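You operate a simulated robot arm through the tools that you are given. There is no shell and no other tool. Be economical: measure what you need, move in short steps, check, and stop when the job is done.

You run a simulated two-armed robot. Do the job below in one go: nothing can be reset, and whatever is moved stays where it is left.

## Task
Put the 2.5 guide block from the top of the grey table on the yellow tape roll there and the 1.5 guide block on top of the yellow guide plate there. Take the blue end cap and put it on the white board on the top of the wooden table. Any order will do. Set down upright: guide block.

Only the result counts: the job must be done as asked and must still hold three seconds after the hand-in. Knocking over, shifting, dropping, spilling or breaking anything else fails it. Lids that push on must go on centred and level and be pressed home; caps that screw on are set level and turned clockwise until they are tight.

## Robot
Two 6-joint arms with two-finger grippers on one trunk, on a base that drives. Base frame: it is fixed to the floor where the robot stands at the start and does not move with it; the origin is under the middle of the robot, x ahead of it, y to its left, z up; the surface under the hand at the start is at about z = 80. Lengths are in cm, angles in rad, forces in N, time in s.
The left shoulder is at the start at [6.1, 14.3, 87.5], the right one opposite. With the tool pointing down near the work surface each hand reaches from about 32 to 72 cm from the robot's upright axis, wherever it stands, measured 20 degrees to its own side. Places, roughly: blue end cap (4x4x3 cm) [110, 20, 80]; white board [50, -375, 75]. Payload 2.45 kg a hand.
The tool frame of a hand sits at the grasp point between the pads (the TCP): z along the fingers, y along the line on which they close. The tips reach 2.6 cm beyond it. The gripper opens to 9.6 cm. The gripper's body begins 6.9 cm behind the TCP.
Orientation is that of the tool frame in the base frame, as a unit quaternion [x, y, z, w]. With the fingers straight down and closing along the base's y, the tool's x points along the base's -x, its y along +y and its z along -z.

## Interface
- The arms move only by the tool drive_tool. It takes "left_targets", "right_targets" or both (then of equal length, played together; a hand with none holds still); each is a list of rows, each a list of 7 numbers: the shift along the tool's x, y, z in units of 150 mm (1.0 is 150 mm), then the turn, a rotation vector about the tool's x, y, z in units of 60 degrees (1.0 is 60 degrees), then the closure in counts, from 0 (fully open) to 255 (shut). In form: [[x, y, z, ax, ay, az, gripper], ...]. A call has 1 to 12 rows; each row is the pose to reach, as a shift and turn from the pose commanded when the call began, along the tool's axes at that moment. A call with a number of a shift or a turn outside -1 to 1 is refused whole. Rows are played at 5 a second. More than 5 cm and 0.15 rad between two rows, or a gripper value outside its range, and nothing of the call is played. Where a pose cannot be reached the arm comes as near as it can. A force on the tool above 40 N (or 10 N above the force at the start of the call, whichever is more), or a blocked arm, ends the call early, and 0.2 s more pass. The fingers move at their own pace and stop on an object; they squeeze with about 45 N. The grip force told is the motor's: it shows also when the fingers shut on nothing. Time passes only in rows, and 0.2 s behind the last, so rows that repeat a pose let the fingers close. The reply holds the time, the measured pose of the TCP, the force on the tool along the base axes, the opening and the grip force, in the units named above and with some noise, with the torque about the TCP (base axes, N m) and any sound that the robot's microphone picked up.
- Cameras (640 x 400 px; columns grow to the right, rows downward): "scene" is now at [13.46, 1.28, 147.72]; the picture's right is [0.17, -0.98, -0.00], its down [-0.76, -0.13, -0.63] and it looks along [0.62, 0.11, -0.78] (base axes); focal length 291 px, centre (320, 200). "left" rides on the left gripper at [8.2, -0.3, -9.8] in its tool frame; the picture's right is [0.04, 1.00, 0.00], its down [-0.73, 0.03, -0.68] and it looks along [-0.68, 0.03, 0.73] (tool axes); focal length 256 px, centre (320, 200). "right" rides on the right gripper at [8.2, 0.3, -9.8] in its tool frame; the picture's right is [-0.04, 1.00, 0.00], its down [-0.73, -0.03, -0.68] and it looks along [-0.68, -0.03, 0.73] (tool axes); focal length 256 px, centre (320, 200). There is no depth. A picture from a camera that has moved, and an enlarged one, comes with that camera's place and axes in the base frame and with its lens.
- grab_frame(camera): a new picture of that camera. The clock stands still meanwhile.
- slide_trunk(by): slides the trunk up (or, below 0, down) by that many cm; the arms and the scene camera ride with it, the base frame stays. It gives what a move gives, with no picture.
- drive_base(legs): drives the robot by 1 to 6 legs, each [ahead, turn to the left] in cm and rad, along the robot's own axes; the way and the turn of a leg run together, so that a leg with both is an arc; at most 150 cm and 3.142 rad a leg. The arms and the cameras ride along, it lands a little off, and it stops where it bumps. It gives what a move gives.
- aim_head(pan, tilt): turns the head with the scene camera to pan (to the left, within 1.501 rad either way) and tilt (down, from -0.506 to 1.204), counted from straight ahead of the robot. It gives what a move gives.
- enlarge(camera, box): a new picture of the part [left, top, right, bottom] of that camera's present view, enlarged. The clock stands still meanwhile.
- sign_off(): hands the job in; it is judged then, once.

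Work in short steps. Places have to be worked out from the pictures, the camera data and where the tool is seen: move nearer, look again, correct. Check each grasp and each placing, and mend what went wrong. You have 165 turns and 118 pictures in all, those below and enlarged ones among them. Open the grippers and draw the arms clear of the work before you hand the job in, unless the task says otherwise; then end with one line.

The tools are called as name(argument=value, ...) on one line, values as JSON. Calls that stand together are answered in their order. drive_tool: Moves the arms, as the interface text tells. Its arguments: {"type":"object","properties":{"left_targets":{"type":"array","items":{"type":"array","items":{"type":"number"}}},"right_targets":{"type":"array","items":{"type":"array","items":{"type":"number"}}}},"required":[]} The other tools are called the same way: slide_trunk (by) slides the trunk up or down; drive_base (legs) drives the base; aim_head (pan, tilt) turns the head that bears the scene camera; grab_frame (camera) takes a picture; enlarge (camera, box) takes an enlarged picture of a part of a camera's view; sign_off () hands the job in.

At the start:

```text
time: 0.0
left_position: [46.65, 34.98, 105.87]
left_orientation: [0.003, 1.0, 0.0, 0.0]
left_wrist_force: [-0.9, -0.2, 0.0]
left_wrist_torque: [0.04, 0.03, 0.03]
left_width: 9.6
left_grasp_force: 0.1
right_position: [49.4, -7.19, 111.16]
right_orientation: [0.002, 1.0, -0.001, 0.0]
right_wrist_force: [0.4, 0.4, 0.4]
right_wrist_torque: [0.02, 0.0, -0.01]
right_width: 9.61
right_grasp_force: 0.1
trunk travel left (down, up): [-50.0, 9.0]
robot x, y, heading: [-0.03, -0.18, 0.002]
head pan, tilt: [0.175, 0.888]
```

scene: 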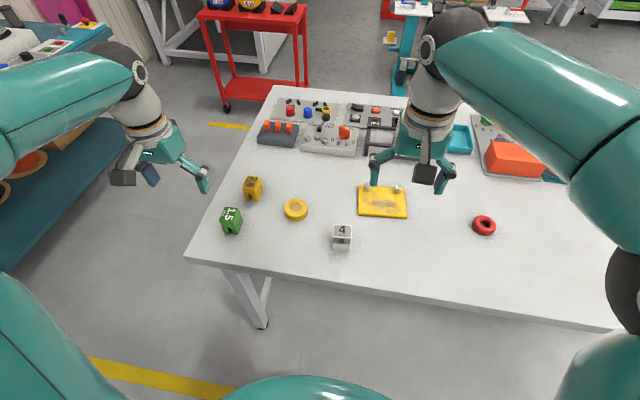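
right: 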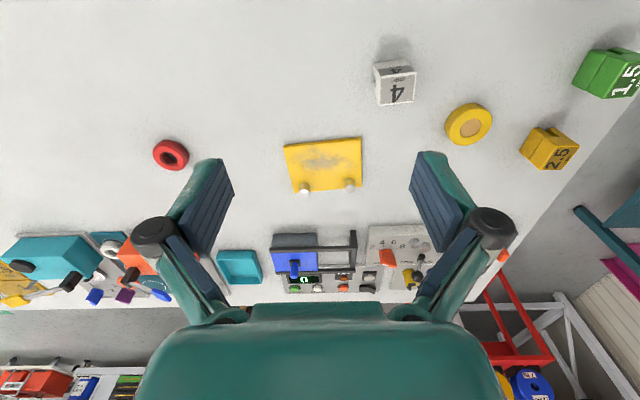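
left: 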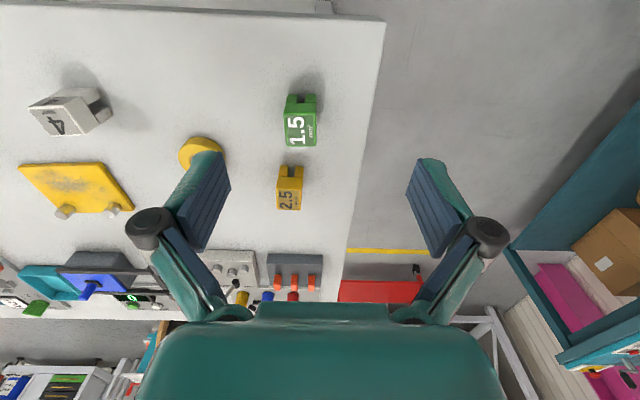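

I start by enlarging the scene view over the work area to see the blocks, roll, plate and the far end.

enlarge(camera="scene", box=[200, 160, 420, 270])

enlarge(camera="scene", box=[240, 80, 420, 180])

enlarge(camera="left", box=[160, 70, 400, 220])

```text
2.91 times, centred on (310, 215) of scene
camera zoom: at [13.46, 1.28, 147.72], right [0.17, -0.98, 0.0], down [-0.76, -0.13, -0.63], along [0.62, 0.11, -0.78], focal length 847 px, centre (349, 156)
```

zoom: 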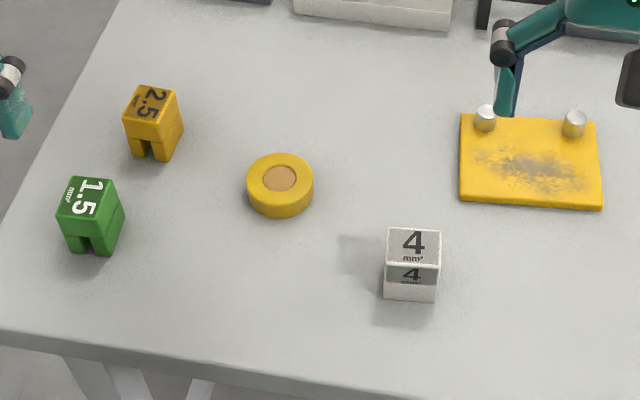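

```text
3.56 times, centred on (330, 130) of scene
camera zoom: at [13.46, 1.28, 147.72], right [0.17, -0.98, 0.0], down [-0.76, -0.13, -0.63], along [0.62, 0.11, -0.78], focal length 1035 px, centre (284, 449)
```

zoom: 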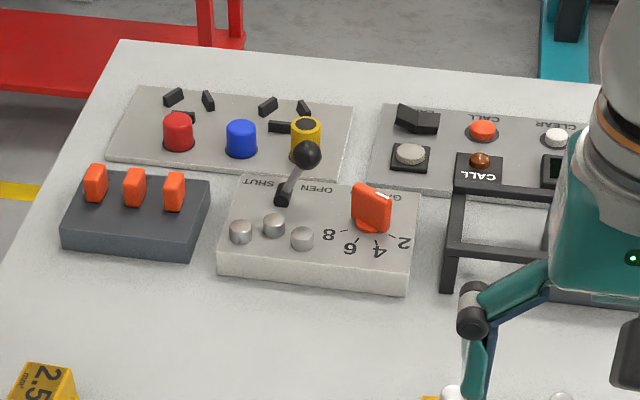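

```text
2.67 times, centred on (280, 145) of left
camera zoom: at [38.63, 34.87, 115.71], right [-0.04, 1.0, 0.0], down [0.73, 0.03, 0.68], along [0.68, 0.02, -0.73], focal length 683 px, centre (427, 347)
```

zoom: 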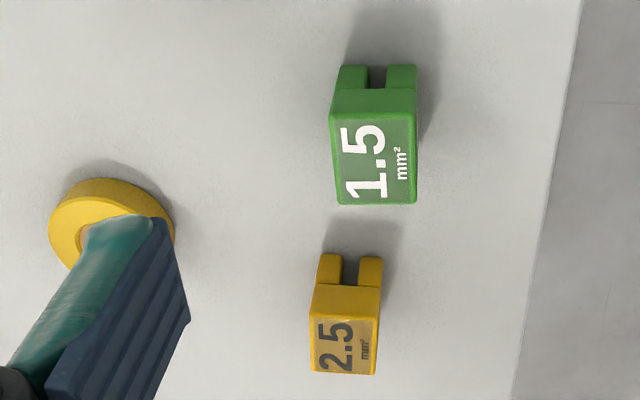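

The 1.5 block is at about [54.6, 32.6] with its top near z=85, and the 2.5 block is at about [67, 30.7]. I bring the left hand to hover over 1.5.

drive_tool(left_targets=[[-0.133, -0.038, 0.21, 0, 0, 0, 0], [-0.266, -0.077, 0.43, 0, 0, 0, 0], [-0.4, -0.115, 0.64, 0, 0, 0, 0], [-0.533, -0.153, 0.86, 0, 0, 0, 0], [-0.533, -0.153, 0.86, 0, 0, 0, 0]])

grab_frame(camera="left")

grab_frame(camera="scene")

```text
time: 1.2
left_position: [54.48, 32.72, 93.09]
left_orientation: [0.002, 1.0, 0.0, 0.001]
left_wrist_force: [-0.6, 0.8, 0.4]
left_wrist_torque: [0.01, -0.04, -0.01]
left_width: 9.63
left_grasp_force: 0.1
right_position: [49.27, -7.35, 111.21]
right_orientation: [0.002, 1.0, 0.001, 0.0]
right_wrist_force: [0.4, 0.4, -0.3]
right_wrist_torque: [0.01, -0.02, 0.01]
right_width: 9.62
right_grasp_force: 0.1
trunk travel left (down, up): [-50.0, 9.0]
robot x, y, heading: [0.09, 0.08, 0.005]
head pan, tilt: [0.175, 0.888]
```

```text
111 pictures are left
camera left: at [46.57, 32.59, 102.83], right [-0.04, 1.0, 0.0], down [0.73, 0.03, 0.68], along [0.68, 0.02, -0.73], focal length 256 px, centre (320, 200)
```

left: 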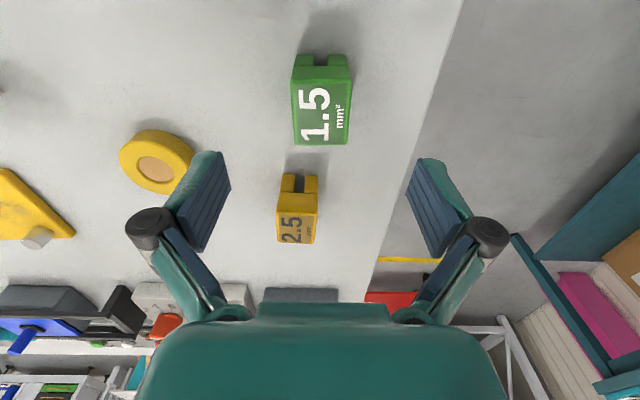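

```text
110 pictures are left
camera scene: at [13.39, 1.27, 147.73], right [0.17, -0.98, 0.0], down [-0.76, -0.13, -0.63], along [0.62, 0.11, -0.78], focal length 291 px, centre (320, 200)
```

scene: 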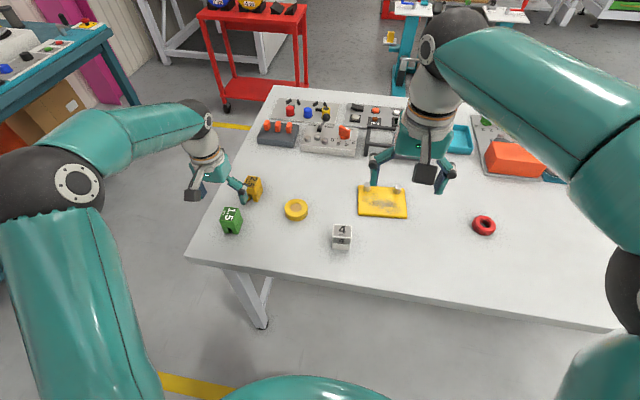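

The hand is over the block, which is at about [54.8, 32.9]. I descend to z≈84 and close.

drive_tool(left_targets=[[-0.01, 0.01, 0.3, 0, 0, 0, 0], [-0.02, 0.013, 0.607, 0, 0, 0, 0], [-0.02, 0.013, 0.607, 0, 0, 0, 255], [-0.02, 0.013, 0.607, 0, 0, 0, 255], [-0.02, 0.013, 0.607, 0, 0, 0, 255], [-0.02, 0.013, 0.607, 0, 0, 0, 255]])

grab_frame(camera="left")

```text
time: 2.6
left_position: [54.85, 32.75, 84.0]
left_orientation: [0.002, 1.0, 0.0, -0.001]
left_wrist_force: [-0.5, -0.1, 1.8]
left_wrist_torque: [-0.03, -0.01, -0.02]
left_width: 3.92
left_grasp_force: 45.5
right_position: [49.39, -7.25, 111.2]
right_orientation: [0.002, 1.0, 0.001, 0.0]
right_wrist_force: [0.3, 0.2, 0.0]
right_wrist_torque: [0.01, 0.02, 0.04]
right_width: 9.6
right_grasp_force: 0.1
trunk travel left (down, up): [-50.0, 9.0]
robot x, y, heading: [0.09, -0.04, -0.002]
head pan, tilt: [0.175, 0.888]
```

```text
109 pictures are left
camera left: at [46.9, 32.63, 93.76], right [-0.04, 1.0, 0.0], down [0.73, 0.03, 0.68], along [0.68, 0.02, -0.73], focal length 256 px, centre (320, 200)
```

left: 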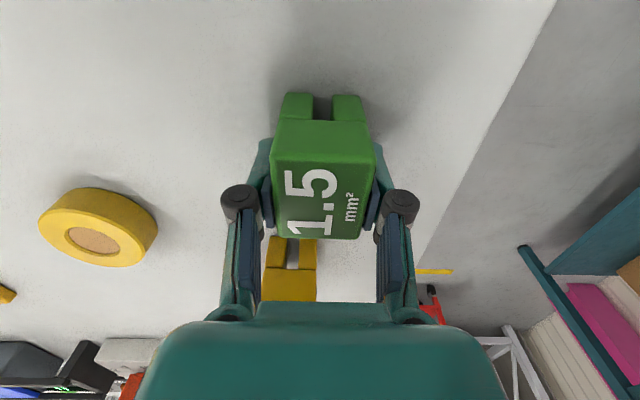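

The grip holds at 3.9 cm wide. I lift to z≈102, drive 6 cm ahead and turn right so that the plate is in good reach of the left hand.

drive_tool(left_targets=[[0, 0, -0.3, 0, 0, 0, 255], [0, 0, -0.6, 0, 0, 0, 255], [0, 0, -0.9, 0, 0, 0, 255], [0, 0, -1.0, 0, 0, 0, 255]])

drive_base(legs=[[6, 0], [0, -0.4]])

grab_frame(camera="scene")

grab_frame(camera="left")

```text
time: 3.6
left_position: [54.88, 32.92, 99.01]
left_orientation: [0.002, 1.0, -0.001, 0.0]
left_wrist_force: [-0.8, -0.3, 0.5]
left_wrist_torque: [-0.03, -0.01, 0.0]
left_width: 0.01
left_grasp_force: 28.5
right_position: [49.45, -7.23, 111.16]
right_orientation: [0.002, 1.0, 0.001, 0.001]
right_wrist_force: [0.5, 0.4, 0.6]
right_wrist_torque: [0.02, 0.0, -0.01]
right_width: 9.6
right_grasp_force: 0.1
trunk travel left (down, up): [-50.0, 9.0]
robot x, y, heading: [0.3, 0.11, 0.002]
head pan, tilt: [0.175, 0.888]
```

```text
time: 5.9
left_position: [68.91, 9.1, 98.97]
left_orientation: [0.2, 0.98, -0.001, 0.0]
left_wrist_force: [-0.4, 0.7, 1.3]
left_wrist_torque: [-0.01, -0.01, -0.01]
left_width: 0.0
left_grasp_force: 28.5
right_position: [48.4, -25.79, 111.26]
right_orientation: [0.2, 0.98, 0.0, 0.0]
right_wrist_force: [-0.4, -0.7, 0.5]
right_wrist_torque: [-0.01, 0.01, -0.01]
right_width: 9.59
right_grasp_force: 0.1
trunk travel left (down, up): [-50.0, 9.0]
robot x, y, heading: [6.17, 1.85, -0.395]
head pan, tilt: [0.175, 0.888]
```

```text
108 pictures are left
camera scene: at [19.27, -2.27, 147.72], right [-0.22, -0.98, 0.0], down [-0.76, 0.17, -0.63], along [0.62, -0.14, -0.78], focal length 291 px, centre (320, 200)
```

scene: 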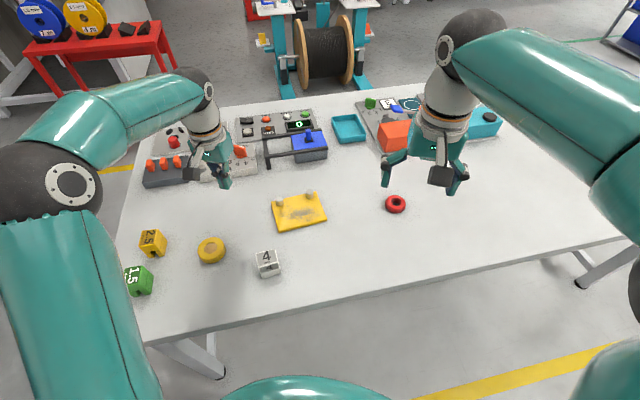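

```text
107 pictures are left
camera left: at [61.57, 12.14, 108.76], right [0.36, 0.93, 0.0], down [0.69, -0.26, 0.68], along [0.64, -0.24, -0.73], focal length 256 px, centre (320, 200)
```

left: 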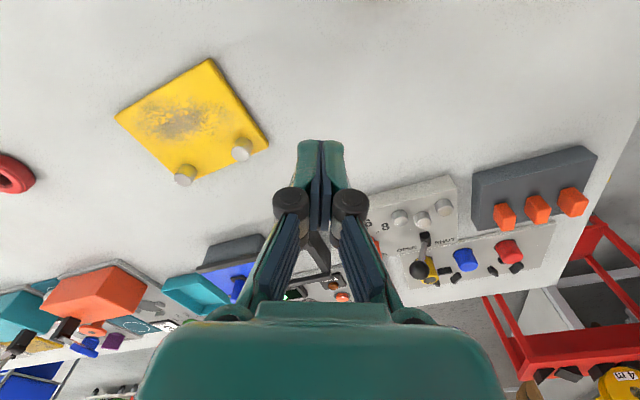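

The block slipped out of the grip while lifting and is still near its spot. I check whether it stands upright.

enlarge(camera="scene", box=[110, 210, 290, 310])

drive_base(legs=[[0, 0.4]])

grab_frame(camera="left")

```text
3.56 times, centred on (200, 260) of scene
camera zoom: at [19.27, -2.27, 147.72], right [-0.22, -0.98, 0.0], down [-0.76, 0.17, -0.63], along [0.62, -0.14, -0.78], focal length 1035 px, centre (747, -13)
```

zoom: 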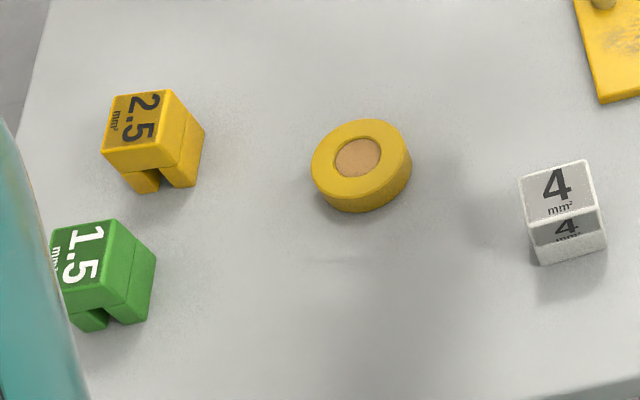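

```text
time: 7.6
left_position: [60.96, 33.41, 98.87]
left_orientation: [-0.002, 1.0, 0.0, 0.001]
left_wrist_force: [-0.7, -0.4, 0.3]
left_wrist_torque: [0.02, 0.02, 0.03]
left_width: 0.0
left_grasp_force: 28.9
right_position: [55.8, -6.84, 111.2]
right_orientation: [-0.002, 1.0, 0.001, 0.001]
right_wrist_force: [0.3, -1.0, 0.2]
right_wrist_torque: [0.0, 0.01, 0.0]
right_width: 9.62
right_grasp_force: 0.1
trunk travel left (down, up): [-50.0, 9.0]
robot x, y, heading: [6.67, 0.19, 0.003]
head pan, tilt: [0.175, 0.888]
```

```text
105 pictures are left
camera left: at [53.13, 33.08, 108.79], right [-0.04, 1.0, 0.0], down [0.73, 0.03, 0.68], along [0.68, 0.03, -0.73], focal length 256 px, centre (320, 200)
```

left: 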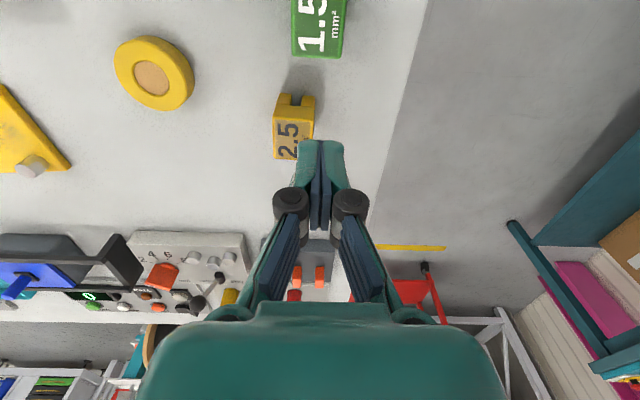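

Both blocks stand upright. I take the 2.5 block first, at about [66.6, 31.0], gripping lower and lifting slower.

drive_tool(left_targets=[[-0.187, -0.08, 0, 0, 0, 0, 0], [-0.373, -0.16, 0.1, 0, 0, 0, 0], [-0.373, -0.16, 0.3, 0, 0, 0, 0], [-0.373, -0.16, 0.45, 0, 0, 0, 0], [-0.373, -0.16, 0.45, 0, 0, 0, 0]])

grab_frame(camera="left")

```text
time: 8.8
left_position: [66.56, 30.95, 92.29]
left_orientation: [-0.002, 1.0, 0.001, 0.001]
left_wrist_force: [0.6, 0.1, -0.1]
left_wrist_torque: [-0.02, -0.03, 0.0]
left_width: 9.61
left_grasp_force: 0.0
right_position: [55.74, -6.87, 111.31]
right_orientation: [-0.002, 1.0, 0.001, 0.0]
right_wrist_force: [-0.2, 0.1, 0.8]
right_wrist_torque: [0.03, -0.05, -0.01]
right_width: 9.62
right_grasp_force: 0.0
trunk travel left (down, up): [-50.0, 9.0]
robot x, y, heading: [6.47, -0.44, 0.006]
head pan, tilt: [0.175, 0.888]
```

```text
104 pictures are left
camera left: at [58.63, 30.71, 102.08], right [-0.04, 1.0, 0.0], down [0.73, 0.03, 0.68], along [0.68, 0.03, -0.73], focal length 256 px, centre (320, 200)
```

left: 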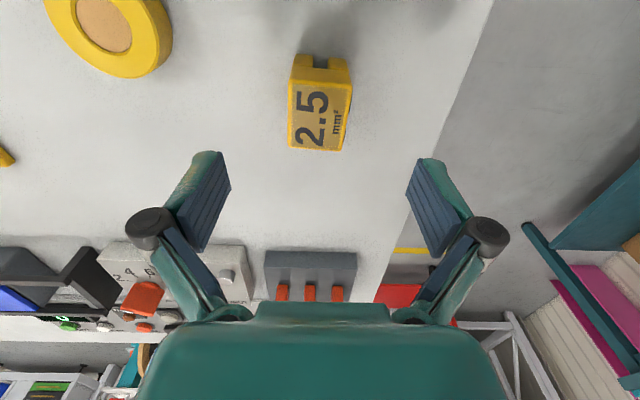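

The block is centred at about [66.5, 31.0] and yawed about 4°. I descend to z≈83.1 with a matching yaw, close, and lift 2 cm slowly.

drive_tool(left_targets=[[0, 0, 0.3, 0, 0, 0.057, 0], [0, 0, 0.6, 0, 0, 0.057, 0], [0, 0, 0.613, 0, 0, 0.057, 0], [0, 0, 0.613, 0, 0, 0.057, 255], [0, 0, 0.613, 0, 0, 0.057, 255], [0, 0, 0.613, 0, 0, 0.057, 255], [0, 0, 0.613, 0, 0, 0.057, 255], [0, 0, 0.58, 0, 0, 0.057, 255], [0, 0, 0.54, 0, 0, 0.057, 255], [0, 0, 0.48, 0, 0, 0.057, 255], [0, 0, 0.48, 0, 0, 0.057, 255]])

grab_frame(camera="left")

```text
time: 11.2
left_position: [66.68, 30.9, 85.08]
left_orientation: [0.028, 1.0, -0.001, 0.0]
left_wrist_force: [-1.1, -0.3, -2.0]
left_wrist_torque: [0.02, 0.0, 0.02]
left_width: 3.9
left_grasp_force: 45.4
right_position: [55.85, -7.01, 111.2]
right_orientation: [-0.002, 1.0, 0.0, -0.001]
right_wrist_force: [-0.1, 0.0, 0.0]
right_wrist_torque: [-0.02, 0.0, -0.01]
right_width: 9.61
right_grasp_force: 0.0
trunk travel left (down, up): [-50.0, 9.0]
robot x, y, heading: [6.5, -0.05, 0.004]
head pan, tilt: [0.175, 0.888]
```

```text
103 pictures are left
camera left: at [58.76, 31.13, 94.86], right [0.02, 1.0, 0.0], down [0.73, -0.01, 0.68], along [0.68, -0.01, -0.73], focal length 256 px, centre (320, 200)
```

left: 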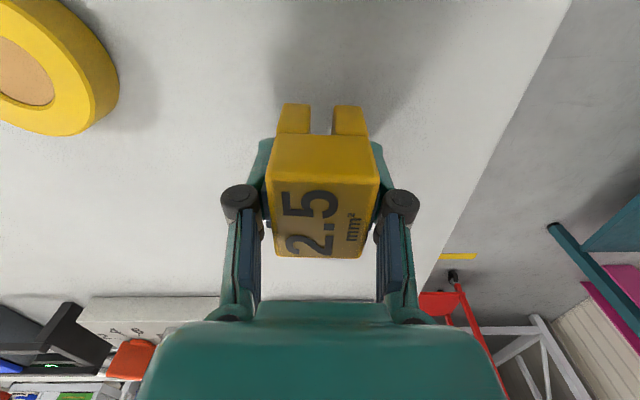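

The block is held (width 3.9). I lift slowly to z≈92 and check the grip again.

drive_tool(left_targets=[[0, 0, -0.06, 0, 0, 0, 255], [0, 0, -0.13, 0, 0, 0, 255], [0, 0, -0.2, 0, 0, 0, 255], [0, 0, -0.27, 0, 0, 0, 255], [0, 0, -0.34, 0, 0, 0, 255], [0, 0, -0.41, 0, 0, 0, 255], [0, 0, -0.48, 0, 0, 0, 255], [0, 0, -0.53, 0, 0, 0, 255], [0, 0, -0.53, 0, 0, 0, 255]])

grab_frame(camera="left")

```text
time: 13.2
left_position: [66.8, 30.92, 92.88]
left_orientation: [0.028, 1.0, 0.0, 0.001]
left_wrist_force: [0.0, 0.1, -1.4]
left_wrist_torque: [0.02, -0.01, 0.01]
left_width: 3.89
left_grasp_force: 44.6
right_position: [55.73, -6.89, 111.31]
right_orientation: [-0.002, 1.0, 0.0, 0.0]
right_wrist_force: [-0.6, -0.6, -0.4]
right_wrist_torque: [-0.02, -0.02, -0.03]
right_width: 9.6
right_grasp_force: 0.0
trunk travel left (down, up): [-50.0, 9.0]
robot x, y, heading: [6.2, -0.18, -0.0]
head pan, tilt: [0.175, 0.888]
```

```text
102 pictures are left
camera left: at [58.73, 31.18, 102.78], right [0.02, 1.0, 0.0], down [0.73, -0.01, 0.68], along [0.68, -0.01, -0.73], focal length 256 px, centre (320, 200)
```

left: 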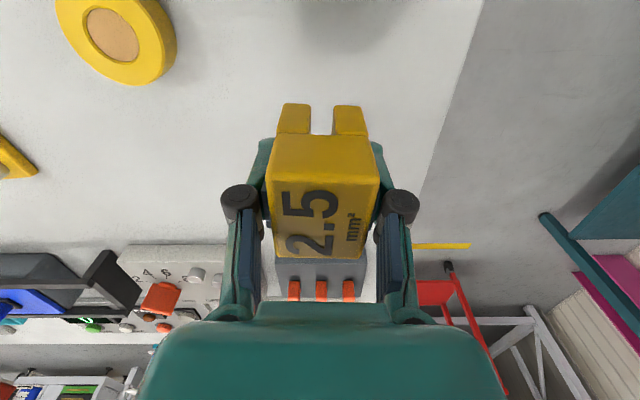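

The grip is unchanged, and the roll centre comes out at about [62.1, 17.1]. I carry the block slowly over it at the same height.

drive_tool(left_targets=[[0.02, -0.08, 0, 0, 0, 0, 255], [0.05, -0.2, 0, 0, 0, 0, 255], [0.08, -0.32, 0, 0, 0, 0, 255], [0.112, -0.44, 0, 0, 0, 0, 255], [0.145, -0.56, 0, 0, 0, 0, 255], [0.175, -0.68, 0, 0, 0, 0, 255], [0.205, -0.8, 0, 0, 0, 0, 255], [0.23, -0.89, 0, 0, 0, 0, 255], [0.241, -0.935, 0, 0, 0, 0, 255], [0.241, -0.935, 0, 0, 0, 0, 255]])

grab_frame(camera="left")

enlarge(camera="scene", box=[180, 140, 380, 265])

```text
time: 15.4
left_position: [62.19, 17.26, 92.98]
left_orientation: [0.029, 1.0, 0.0, 0.001]
left_wrist_force: [0.8, 0.6, -1.1]
left_wrist_torque: [-0.03, 0.02, 0.01]
left_width: 3.9
left_grasp_force: 44.9
right_position: [55.87, -6.92, 111.25]
right_orientation: [-0.001, 1.0, 0.0, 0.0]
right_wrist_force: [0.1, 0.4, 0.0]
right_wrist_torque: [0.01, 0.0, 0.03]
right_width: 9.61
right_grasp_force: 0.1
trunk travel left (down, up): [-50.0, 9.0]
robot x, y, heading: [6.26, -0.0, 0.005]
head pan, tilt: [0.175, 0.888]
```

```text
101 pictures are left
camera left: at [54.29, 17.46, 102.74], right [0.02, 1.0, 0.0], down [0.73, -0.01, 0.68], along [0.68, -0.01, -0.73], focal length 256 px, centre (320, 200)
```

left: 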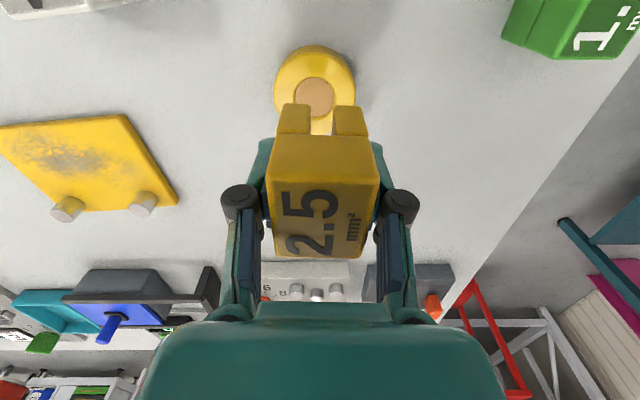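

```text
3.20 times, centred on (280, 202) of scene
camera zoom: at [19.9, 1.26, 147.72], right [0.18, -0.98, 0.0], down [-0.76, -0.14, -0.63], along [0.62, 0.11, -0.78], focal length 932 px, centre (448, 192)
```

zoom: 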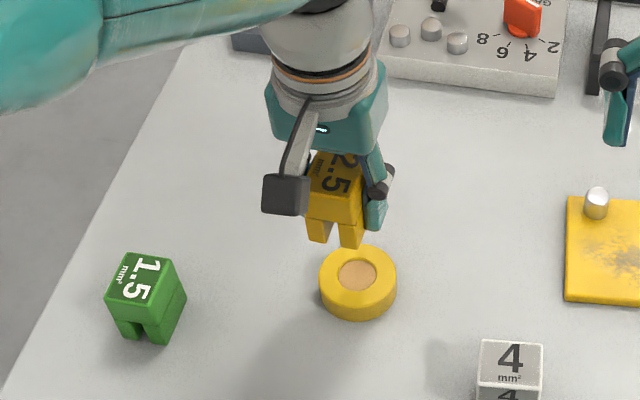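

I refine to about [62.3, 16.8] and descend to z≈86.5, just above contact, then look.

drive_tool(left_targets=[[-0.01, -0.03, 0.08, 0, 0, 0, 255], [-0.01, -0.03, 0.18, 0, 0, 0, 255], [-0.01, -0.03, 0.28, 0, 0, 0, 255], [-0.01, -0.03, 0.38, 0, 0, 0, 255], [-0.01, -0.03, 0.43, 0, 0, 0, 255], [-0.01, -0.03, 0.43, 0, 0, 0, 255]])

grab_frame(camera="left")

enlarge(camera="scene", box=[220, 160, 380, 260])

```text
time: 16.8
left_position: [62.53, 16.59, 86.67]
left_orientation: [0.028, 1.0, 0.0, 0.001]
left_wrist_force: [-0.1, -0.1, -1.9]
left_wrist_torque: [-0.01, -0.02, 0.0]
left_width: 3.91
left_grasp_force: 45.2
right_position: [55.89, -6.9, 111.31]
right_orientation: [-0.001, 1.0, 0.0, -0.001]
right_wrist_force: [0.5, 0.6, 0.4]
right_wrist_torque: [0.0, 0.01, 0.0]
right_width: 9.61
right_grasp_force: 0.0
trunk travel left (down, up): [-50.0, 9.0]
robot x, y, heading: [6.32, 0.11, 0.007]
head pan, tilt: [0.175, 0.888]
```

```text
99 pictures are left
camera left: at [54.51, 16.93, 96.37], right [0.02, 1.0, 0.0], down [0.73, -0.01, 0.68], along [0.68, -0.01, -0.73], focal length 256 px, centre (320, 200)
```

left: 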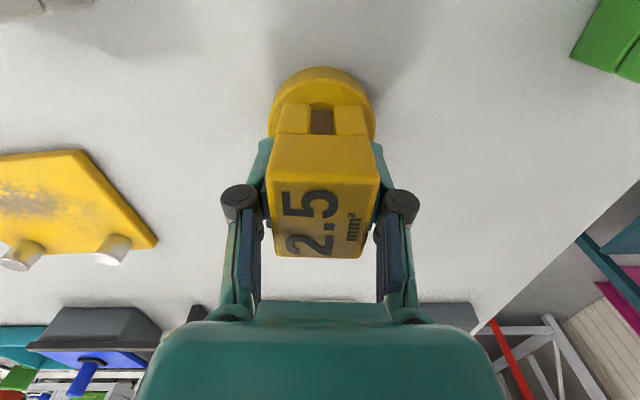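

```text
4.00 times, centred on (300, 210) of scene
camera zoom: at [19.9, 1.25, 147.72], right [0.18, -0.98, 0.0], down [-0.76, -0.14, -0.63], along [0.62, 0.11, -0.78], focal length 1164 px, centre (400, 160)
```

zoom: 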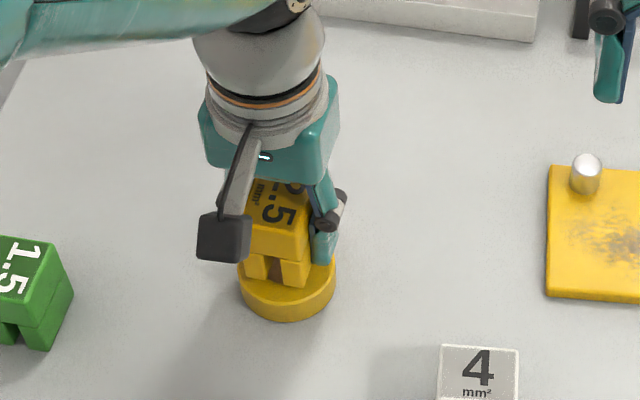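

The block is centred over the roll in both views. I lower it in small steps and watch the force.

drive_tool(left_targets=[[0, -0.007, 0.02, 0, 0, 0, 255], [0, -0.007, 0.04, 0, 0, 0, 255], [0, -0.007, 0.06, 0, 0, 0, 255], [0, -0.007, 0.073, 0, 0, 0, 255], [0, -0.007, 0.073, 0, 0, 0, 255]])

```text
time: 18.0
left_position: [62.4, 16.48, 85.41]
left_orientation: [0.028, 1.0, 0.0, 0.001]
left_wrist_force: [-0.1, 0.1, -0.7]
left_wrist_torque: [-0.04, -0.04, -0.01]
left_width: 3.88
left_grasp_force: 44.8
right_position: [55.84, -6.88, 111.27]
right_orientation: [-0.002, 1.0, 0.0, -0.001]
right_wrist_force: [-0.5, 0.1, 0.4]
right_wrist_torque: [0.01, -0.02, -0.02]
right_width: 9.59
right_grasp_force: 0.1
trunk travel left (down, up): [-50.0, 9.0]
robot x, y, heading: [6.07, -0.0, 0.007]
head pan, tilt: [0.175, 0.888]
```

No clear contact yet, so I continue down in 2 mm steps.

drive_tool(left_targets=[[0, 0, 0.013, 0, 0, 0, 255], [0, 0, 0.02, 0, 0, 0, 255], [0, 0, 0.02, 0, 0, 0, 255]])

enlarge(camera="scene", box=[250, 180, 330, 250])

```text
time: 18.8
left_position: [62.38, 16.53, 85.26]
left_orientation: [0.028, 1.0, 0.0, 0.003]
left_wrist_force: [-1.6, 1.0, 14.2]
left_wrist_torque: [0.06, 0.36, 0.02]
left_width: 3.92
left_grasp_force: 45.3
right_position: [55.68, -6.99, 111.48]
right_orientation: [-0.001, 1.0, 0.0, 0.0]
right_wrist_force: [-0.2, 0.5, 0.8]
right_wrist_torque: [0.02, 0.02, 0.01]
right_width: 9.61
right_grasp_force: 0.1
trunk travel left (down, up): [-50.0, 9.0]
robot x, y, heading: [6.64, -0.35, 0.005]
head pan, tilt: [0.175, 0.888]
```

```text
5.71 times, centred on (290, 215) of scene
camera zoom: at [19.72, 1.22, 147.75], right [0.18, -0.98, 0.0], down [-0.76, -0.14, -0.63], along [0.62, 0.11, -0.78], focal length 1663 px, centre (491, 114)
```

zoom: 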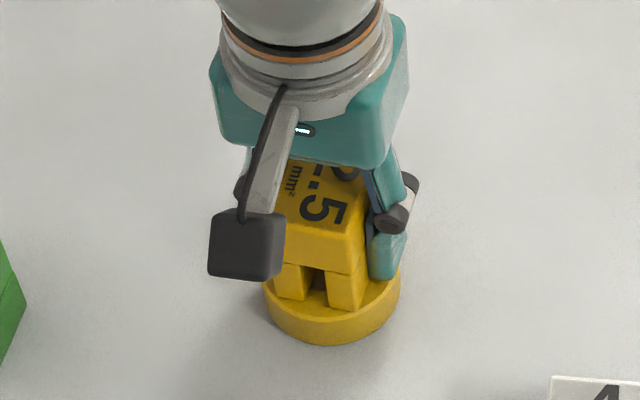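

Contact at 14 N, with the block sitting on the roll. I release, rise straight up and look.

drive_tool(left_targets=[[0, 0, -0.01, 0, 0, 0, 255], [0, 0, -0.01, 0, 0, 0, 120], [0, 0, -0.01, 0, 0, 0, 0], [0, 0, -0.01, 0, 0, 0, 0], [0, 0, -0.1, 0, 0, 0, 0], [0, 0, -0.3, 0, 0, 0, 0], [0, 0, -0.6, 0, 0, 0, 0], [0, 0, -0.8, 0, 0, 0, 0]])

grab_frame(camera="left")

enlarge(camera="scene", box=[220, 160, 380, 260])

```text
time: 20.6
left_position: [62.24, 16.43, 97.07]
left_orientation: [0.028, 1.0, 0.0, 0.0]
left_wrist_force: [0.0, -0.3, -0.3]
left_wrist_torque: [-0.04, 0.02, -0.03]
left_width: 9.59
left_grasp_force: 0.0
right_position: [55.74, -6.96, 111.2]
right_orientation: [-0.002, 1.0, 0.0, -0.001]
right_wrist_force: [-0.1, 0.2, -0.1]
right_wrist_torque: [-0.01, -0.01, 0.0]
right_width: 9.6
right_grasp_force: 0.2
trunk travel left (down, up): [-50.0, 9.0]
robot x, y, heading: [6.45, 0.03, 0.003]
head pan, tilt: [0.175, 0.888]
```

```text
96 pictures are left
camera left: at [54.3, 16.76, 106.95], right [0.02, 1.0, 0.0], down [0.73, -0.01, 0.68], along [0.68, -0.01, -0.73], focal length 256 px, centre (320, 200)
```

left: 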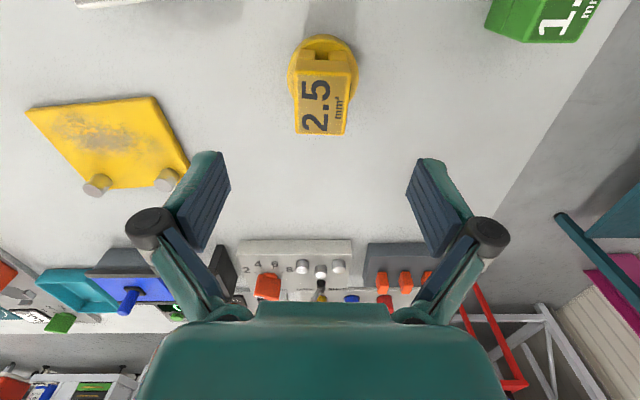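

```text
4.00 times, centred on (300, 210) of scene
camera zoom: at [19.87, 1.25, 147.72], right [0.18, -0.98, 0.0], down [-0.76, -0.14, -0.63], along [0.62, 0.11, -0.78], focal length 1164 px, centre (400, 160)
```

zoom: 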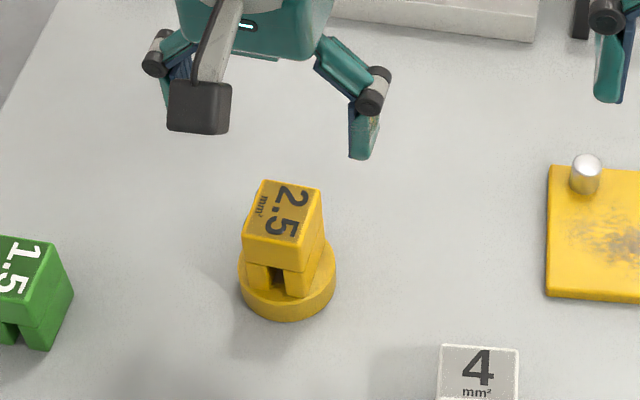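

The 2.5 block stands on the roll. Next is the 1.5 block, so I move the left hand over it.

drive_tool(left_targets=[[0.1, 0.2, -0.05, 0, 0, 0, 0], [0.2, 0.4, -0.05, 0, 0, 0, 0], [0.35, 0.65, -0.05, 0, 0, -0.03, 0], [0.45, 0.85, 0, 0, 0, -0.057, 0], [0.554, 0.99, 0.2, 0, 0, -0.057, 0], [0.554, 0.99, 0.2, 0, 0, -0.057, 0]])

grab_frame(camera="left")

```text
time: 22.0
left_position: [55.08, 31.89, 94.15]
left_orientation: [-0.001, 1.0, 0.0, 0.002]
left_wrist_force: [-0.1, 0.8, 0.4]
left_wrist_torque: [-0.02, -0.01, 0.01]
left_width: 9.58
left_grasp_force: 0.1
right_position: [55.85, -6.93, 111.33]
right_orientation: [-0.001, 1.0, 0.0, 0.0]
right_wrist_force: [0.8, -0.2, -0.1]
right_wrist_torque: [-0.01, 0.01, 0.01]
right_width: 9.6
right_grasp_force: 0.0
trunk travel left (down, up): [-50.0, 9.0]
robot x, y, heading: [6.76, 0.14, 0.006]
head pan, tilt: [0.175, 0.888]
```

```text
94 pictures are left
camera left: at [47.08, 31.59, 104.03], right [-0.04, 1.0, 0.0], down [0.73, 0.03, 0.68], along [0.68, 0.03, -0.73], focal length 256 px, centre (320, 200)
```

left: 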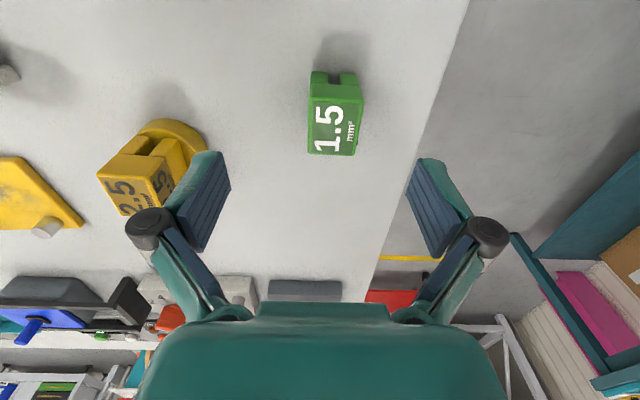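

The green block now sits at about [56.3, 33.0]. I align, descend to z≈83.1, close, and lift slowly.

drive_tool(left_targets=[[-0.08, 0.073, 0.2, 0, 0, 0.057, 0], [-0.08, 0.073, 0.45, 0, 0, 0.057, 0], [-0.08, 0.073, 0.7, 0, 0, 0.057, 0], [-0.08, 0.073, 0.737, 0, 0, 0.057, 0], [-0.08, 0.073, 0.737, 0, 0, 0.057, 255], [-0.08, 0.073, 0.737, 0, 0, 0.057, 255], [-0.08, 0.073, 0.737, 0, 0, 0.057, 255], [-0.08, 0.073, 0.737, 0, 0, 0.057, 255], [-0.08, 0.073, 0.71, 0, 0, 0.057, 255], [-0.08, 0.073, 0.67, 0, 0, 0.057, 255], [-0.08, 0.073, 0.6, 0, 0, 0.057, 255], [-0.08, 0.073, 0.6, 0, 0, 0.057, 255]])

grab_frame(camera="left")

```text
time: 24.6
left_position: [56.18, 32.85, 85.11]
left_orientation: [0.029, 1.0, 0.0, 0.0]
left_wrist_force: [-0.2, -1.0, -1.2]
left_wrist_torque: [0.01, 0.01, 0.04]
left_width: 3.91
left_grasp_force: 45.1
right_position: [55.78, -6.85, 111.31]
right_orientation: [-0.002, 1.0, 0.0, 0.0]
right_wrist_force: [0.3, 0.9, 0.7]
right_wrist_torque: [-0.01, 0.03, -0.01]
right_width: 9.63
right_grasp_force: 0.0
trunk travel left (down, up): [-50.0, 9.0]
robot x, y, heading: [6.35, -0.02, 0.004]
head pan, tilt: [0.175, 0.888]
```

```text
93 pictures are left
camera left: at [48.17, 33.19, 94.96], right [0.02, 1.0, 0.0], down [0.73, -0.01, 0.68], along [0.68, -0.01, -0.73], focal length 256 px, centre (320, 200)
```

left: 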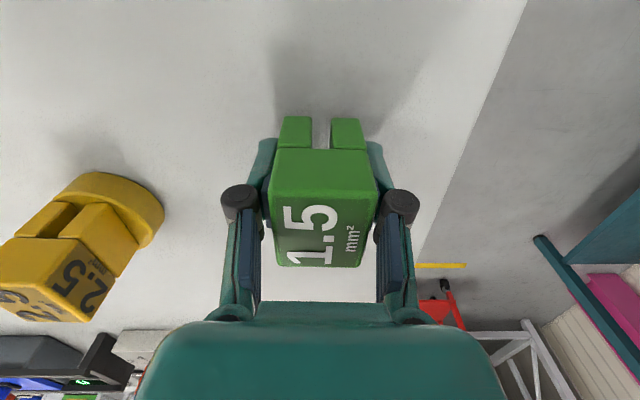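

The green block is held. I keep lifting slowly and move the right arm away to the right and back to clear the path.

drive_tool(left_targets=[[0, 0, -0.06, 0, 0, 0, 255], [0, 0, -0.13, 0, 0, 0, 255], [0, 0, -0.2, 0, 0, 0, 255], [0, 0, -0.27, 0, 0, 0, 255], [0, 0, -0.34, 0, 0, 0, 255], [0, 0, -0.41, 0, 0, 0, 255], [0, 0, -0.48, 0, 0, 0, 255], [0, 0, -0.55, 0, 0, 0, 255], [0, 0, -0.62, 0, 0, 0, 255], [0, 0, -0.7, 0, 0, 0, 255]], right_targets=[[0.05, -0.1, 0, 0, 0, 0, 0], [0.1, -0.2, 0, 0, 0, 0, 0], [0.2, -0.3, 0, 0, 0, 0, 0], [0.3, -0.4, 0, 0, 0, 0, 0], [0.4, -0.5, 0, 0, 0, 0, 0], [0.5, -0.6, 0, 0, 0, 0, 0], [0.6, -0.7, 0, 0, 0, 0, 0], [0.65, -0.8, 0, 0, 0, 0, 0], [0.7, -0.9, 0, 0, 0, 0, 0], [0.7, -1.0, 0, 0, 0, 0, 0]])

grab_frame(camera="scene")

```text
time: 26.8
left_position: [56.13, 32.85, 95.75]
left_orientation: [0.028, 1.0, 0.001, 0.001]
left_wrist_force: [0.0, 0.2, 0.1]
left_wrist_torque: [0.01, -0.02, 0.01]
left_width: 3.93
left_grasp_force: 44.9
right_position: [45.53, -21.94, 111.35]
right_orientation: [-0.002, 1.0, 0.001, 0.0]
right_wrist_force: [-0.4, 0.2, 0.6]
right_wrist_torque: [-0.03, -0.03, -0.01]
right_width: 9.57
right_grasp_force: 0.0
trunk travel left (down, up): [-50.0, 9.0]
robot x, y, heading: [6.35, -0.37, 0.006]
head pan, tilt: [0.175, 0.888]
```

```text
92 pictures are left
camera scene: at [19.85, 1.22, 147.72], right [0.18, -0.98, 0.0], down [-0.76, -0.14, -0.63], along [0.62, 0.11, -0.78], focal length 291 px, centre (320, 200)
```

scene: 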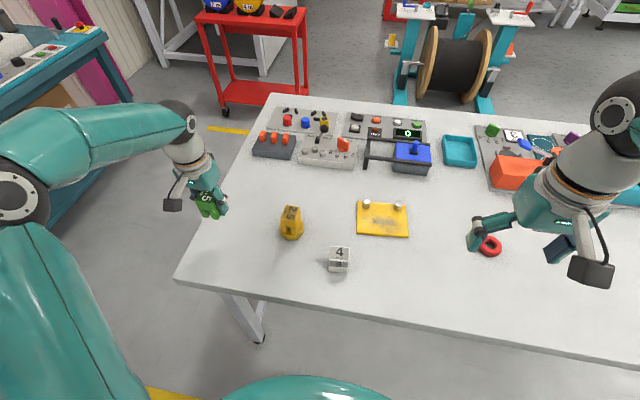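

The grip holds. The plate is centred at about [68.7, -7.4] with its pins on the far side. I carry the block across at z≈96 in stages.

drive_tool(left_targets=[[-0.02, -0.06, 0, 0, 0, 0, 255], [-0.06, -0.18, 0, 0, 0, 0, 255], [-0.1, -0.3, 0, 0, 0, 0, 255], [-0.14, -0.42, 0, 0, 0, 0, 255], [-0.18, -0.54, 0, 0, 0, 0, 255], [-0.22, -0.66, 0, 0, 0, 0, 255], [-0.26, -0.78, 0, 0, 0, 0, 255], [-0.3, -0.9, 0, 0, 0, 0, 255], [-0.33, -0.97, 0, 0, 0, 0, 255], [-0.34, -1.0, 0, 0, 0, 0, 255]])

drive_tool(left_targets=[[-0.02, -0.06, 0, 0, 0, 0, 255], [-0.06, -0.18, 0, 0, 0, 0, 255], [-0.1, -0.3, 0, 0, 0, 0, 255], [-0.14, -0.42, 0, 0, 0, 0, 255], [-0.18, -0.54, 0, 0, 0, 0, 255], [-0.22, -0.66, 0, 0, 0, 0, 255], [-0.26, -0.78, 0, 0, 0, 0, 255], [-0.3, -0.9, 0, 0, 0, 0, 255], [-0.33, -0.97, 0, 0, 0, 0, 255], [-0.34, -1.0, 0, 0, 0, 0, 255]])

grab_frame(camera="left")

```text
time: 29.0
left_position: [60.31, 17.77, 95.79]
left_orientation: [0.028, 1.0, 0.0, 0.001]
left_wrist_force: [-0.4, 0.0, -1.3]
left_wrist_torque: [0.01, -0.01, -0.03]
left_width: 3.93
left_grasp_force: 45.2
right_position: [45.52, -21.91, 111.18]
right_orientation: [-0.002, 1.0, 0.0, 0.0]
right_wrist_force: [-0.3, -0.4, 0.5]
right_wrist_torque: [-0.02, 0.02, 0.01]
right_width: 9.59
right_grasp_force: 0.1
trunk travel left (down, up): [-50.0, 9.0]
robot x, y, heading: [5.89, 0.09, 0.005]
head pan, tilt: [0.175, 0.888]
```

```text
time: 31.2
left_position: [64.64, 2.4, 95.61]
left_orientation: [0.028, 1.0, 0.0, 0.001]
left_wrist_force: [-0.3, -0.4, -1.2]
left_wrist_torque: [0.04, -0.05, 0.01]
left_width: 3.91
left_grasp_force: 44.7
right_position: [45.56, -21.87, 111.28]
right_orientation: [-0.002, 1.0, -0.001, 0.001]
right_wrist_force: [-1.3, -0.7, 0.1]
right_wrist_torque: [0.01, -0.01, -0.03]
right_width: 9.61
right_grasp_force: 0.0
trunk travel left (down, up): [-50.0, 9.0]
robot x, y, heading: [6.18, 0.06, 0.005]
head pan, tilt: [0.175, 0.888]
```

```text
91 pictures are left
camera left: at [56.7, 2.69, 105.48], right [0.02, 1.0, 0.0], down [0.73, -0.01, 0.68], along [0.68, -0.01, -0.73], focal length 256 px, centre (320, 200)
```

left: 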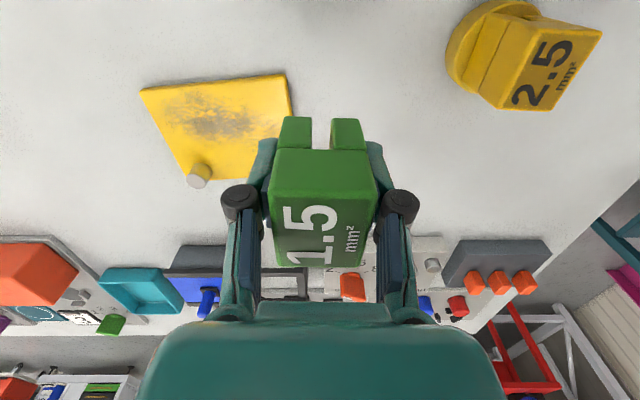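

The plate spans about x 64.5–75 and y -14–0, with pins near x 73. I move to [68.3, -7.1] above it.

drive_tool(left_targets=[[-0.03, -0.06, 0, 0, 0, 0, 255], [-0.08, -0.18, 0, 0, 0, 0, 255], [-0.14, -0.3, 0, 0, 0, 0, 255], [-0.19, -0.42, 0, 0, 0, 0, 255], [-0.25, -0.54, 0, 0, 0, 0, 255], [-0.279, -0.618, 0, 0, 0, 0, 255], [-0.279, -0.618, 0.06, 0, 0, 0, 255], [-0.279, -0.618, 0.14, 0, 0, 0, 255], [-0.279, -0.618, 0.22, 0, 0, 0, 255], [-0.279, -0.618, 0.3, 0, 0, 0, 255], [-0.279, -0.618, 0.38, 0, 0, 0, 255], [-0.279, -0.618, 0.38, 0, 0, 0, 255]])

grab_frame(camera="left")

enlarge(camera="scene", box=[310, 160, 450, 260])

```text
time: 33.8
left_position: [68.15, -6.86, 89.86]
left_orientation: [0.029, 1.0, -0.001, 0.001]
left_wrist_force: [-0.9, -0.1, -1.0]
left_wrist_torque: [0.0, 0.02, 0.04]
left_width: 3.9
left_grasp_force: 45.5
left hand out of reach, approached as far as the arm can: row 5, 6, 7, 8, 9, 10
right_position: [45.62, -21.84, 111.21]
right_orientation: [-0.002, 1.0, 0.0, 0.0]
right_wrist_force: [-1.3, -0.5, 0.0]
right_wrist_torque: [-0.04, 0.02, -0.02]
right_width: 9.6
right_grasp_force: 0.1
trunk travel left (down, up): [-50.0, 9.0]
robot x, y, heading: [6.63, -0.19, 0.007]
head pan, tilt: [0.175, 0.888]
```

```text
90 pictures are left
camera left: at [60.08, -6.61, 99.7], right [0.02, 1.0, 0.0], down [0.73, -0.01, 0.68], along [0.68, -0.01, -0.73], focal length 256 px, centre (320, 200)
```

left: 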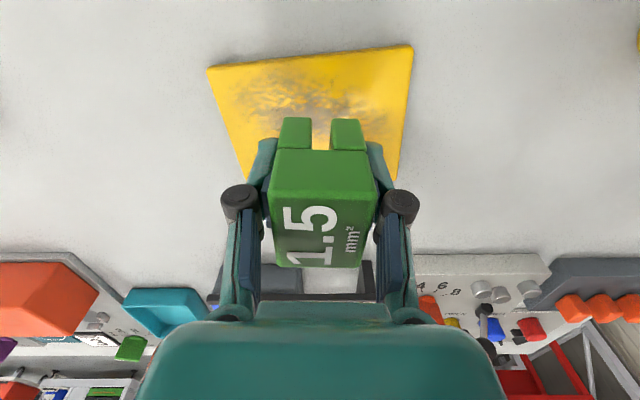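

```text
4.00 times, centred on (380, 210) of scene
camera zoom: at [19.88, 1.25, 147.72], right [0.18, -0.98, 0.0], down [-0.76, -0.14, -0.63], along [0.62, 0.11, -0.78], focal length 1164 px, centre (80, 160)
```

zoom: 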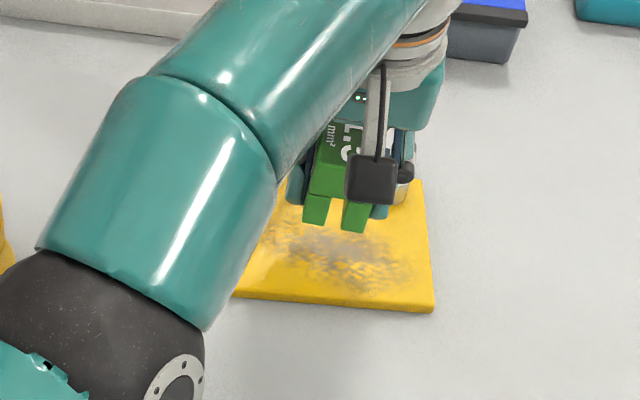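

The arm is at the edge of its reach but well over the plate. I come back 0.9 cm and lower to z≈85.2.

drive_tool(left_targets=[[0.06, 0, 0, 0, 0, 0, 255], [0.06, 0, 0.08, 0, 0, 0, 255], [0.06, 0, 0.16, 0, 0, 0, 255], [0.06, 0, 0.24, 0, 0, 0, 255], [0.06, 0, 0.31, 0, 0, 0, 255], [0.06, 0, 0.31, 0, 0, 0, 255]])

grab_frame(camera="left")

```text
time: 35.2
left_position: [68.11, -7.1, 85.52]
left_orientation: [0.026, 1.0, -0.001, 0.0]
left_wrist_force: [0.4, 0.5, -1.5]
left_wrist_torque: [0.0, 0.01, -0.01]
left_width: 3.92
left_grasp_force: 45.0
left hand out of reach, approached as far as the arm can: row 2, 3, 4, 5, 6
right_position: [45.51, -21.93, 111.26]
right_orientation: [-0.002, 1.0, 0.0, 0.0]
right_wrist_force: [0.6, 0.5, 0.0]
right_wrist_torque: [0.0, 0.0, 0.02]
right_width: 9.58
right_grasp_force: 0.1
trunk travel left (down, up): [-50.0, 9.0]
robot x, y, heading: [6.37, 0.04, 0.005]
head pan, tilt: [0.175, 0.888]
```

```text
88 pictures are left
camera left: at [60.24, -6.94, 95.32], right [0.01, 1.0, 0.0], down [0.73, -0.01, 0.68], along [0.68, -0.01, -0.73], focal length 256 px, centre (320, 200)
```

left: 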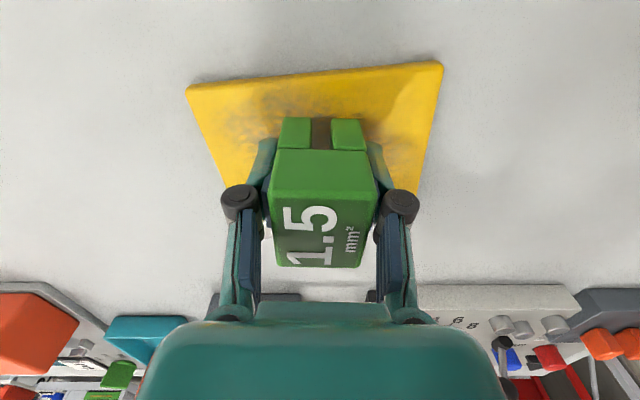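

It is just above the plate. I lower in small steps, pulling back a little more.

drive_tool(left_targets=[[0.06, 0, 0.0, 0, 0, 0, 255], [0.06, 0, 0.03, 0, 0, 0, 255], [0.06, 0, 0.05, 0, 0, 0, 255], [0.06, 0, 0.06, 0, 0, 0, 255], [0.06, 0, 0.06, 0, 0, 0, 255]])

```text
time: 36.4
left_position: [68.3, -7.19, 84.93]
left_orientation: [0.025, 1.0, -0.001, 0.003]
left_wrist_force: [0.2, -0.7, -1.2]
left_wrist_torque: [0.02, 0.0, 0.01]
left_width: 3.91
left_grasp_force: 45.3
left hand out of reach, approached as far as the arm can: row 1, 2, 3, 4, 5
right_position: [45.51, -21.9, 111.3]
right_orientation: [-0.002, 1.0, 0.0, -0.001]
right_wrist_force: [0.2, 0.0, 0.5]
right_wrist_torque: [0.0, 0.02, -0.02]
right_width: 9.58
right_grasp_force: 0.1
trunk travel left (down, up): [-50.0, 9.0]
robot x, y, heading: [6.26, -0.03, 0.01]
head pan, tilt: [0.175, 0.888]
```

Still reach-limited. I pull back another 1.2 cm at this height to get into comfortable reach and check.

drive_tool(left_targets=[[0.04, 0, 0, 0, 0, 0, 255], [0.08, 0, 0, 0, 0, 0, 255], [0.08, 0, 0, 0, 0, 0, 255]])

```text
time: 37.2
left_position: [68.17, -7.39, 84.74]
left_orientation: [0.021, 1.0, -0.001, 0.0]
left_wrist_force: [-0.3, 0.3, -0.6]
left_wrist_torque: [-0.01, -0.01, -0.02]
left_width: 3.91
left_grasp_force: 44.9
left hand out of reach, approached as far as the arm can: row 1, 2, 3
right_position: [45.5, -21.92, 111.2]
right_orientation: [-0.002, 1.0, 0.0, 0.001]
right_wrist_force: [0.3, 0.6, 0.0]
right_wrist_torque: [0.01, -0.01, 0.0]
right_width: 9.64
right_grasp_force: 0.0
trunk travel left (down, up): [-50.0, 9.0]
robot x, y, heading: [6.49, 0.15, 0.004]
head pan, tilt: [0.175, 0.888]
```

Pulling back doesn't move it, so the limit is likely the sideways swing of the shoulder. I undo the pull-back and shift the target about 1.5 cm to +y, still on the plate, with a slight raise.

drive_tool(left_targets=[[0, 0, -0.04, 0, 0, 0, 255], [-0.1, 0.03, -0.04, 0, 0, 0, 255], [-0.17, 0.08, -0.04, 0, 0, 0, 255], [-0.17, 0.12, -0.04, 0, 0, 0, 255], [-0.17, 0.12, -0.04, 0, 0, 0, 255]])

grab_frame(camera="left")

```text
time: 38.4
left_position: [69.24, -6.0, 85.36]
left_orientation: [0.028, 1.0, 0.0, 0.0]
left_wrist_force: [0.5, 0.4, -1.3]
left_wrist_torque: [0.0, 0.05, 0.0]
left_width: 3.91
left_grasp_force: 44.9
left hand out of reach, approached as far as the arm can: row 2, 3, 4, 5
right_position: [45.51, -21.85, 111.07]
right_orientation: [-0.001, 1.0, 0.001, -0.001]
right_wrist_force: [-0.5, 0.0, -1.0]
right_wrist_torque: [-0.02, -0.01, -0.01]
right_width: 9.59
right_grasp_force: 0.0
trunk travel left (down, up): [-50.0, 9.0]
robot x, y, heading: [6.15, -0.15, 0.004]
head pan, tilt: [0.175, 0.888]
```

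```text
87 pictures are left
camera left: at [61.12, -5.71, 95.06], right [0.02, 1.0, 0.0], down [0.73, -0.01, 0.68], along [0.68, -0.01, -0.73], focal length 256 px, centre (320, 200)
```

left: 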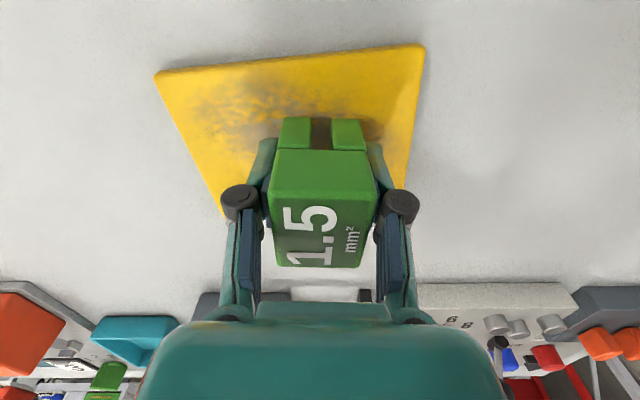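

The block is centred around [69, -6], between and in front of the pins, well inside the plate. I lower in small steps here.

drive_tool(left_targets=[[0, 0, 0.02, 0, 0, 0, 255], [0, 0, 0.04, 0, 0, 0, 255], [0, 0, 0.055, 0, 0, 0, 255], [0, 0, 0.065, 0, 0, 0, 255], [0, 0, 0.065, 0, 0, 0, 255]])

```text
time: 39.6
left_position: [69.01, -5.98, 84.34]
left_orientation: [0.028, 1.0, 0.0, 0.002]
left_wrist_force: [0.1, -0.4, -1.0]
left_wrist_torque: [0.02, 0.01, 0.05]
left_width: 3.9
left_grasp_force: 44.9
right_position: [45.47, -21.88, 111.14]
right_orientation: [-0.002, 1.0, 0.0, -0.001]
right_wrist_force: [0.8, 0.4, -0.6]
right_wrist_torque: [0.01, 0.02, 0.0]
right_width: 9.61
right_grasp_force: 0.0
trunk travel left (down, up): [-50.0, 9.0]
robot x, y, heading: [6.61, -0.34, 0.004]
head pan, tilt: [0.175, 0.888]
```

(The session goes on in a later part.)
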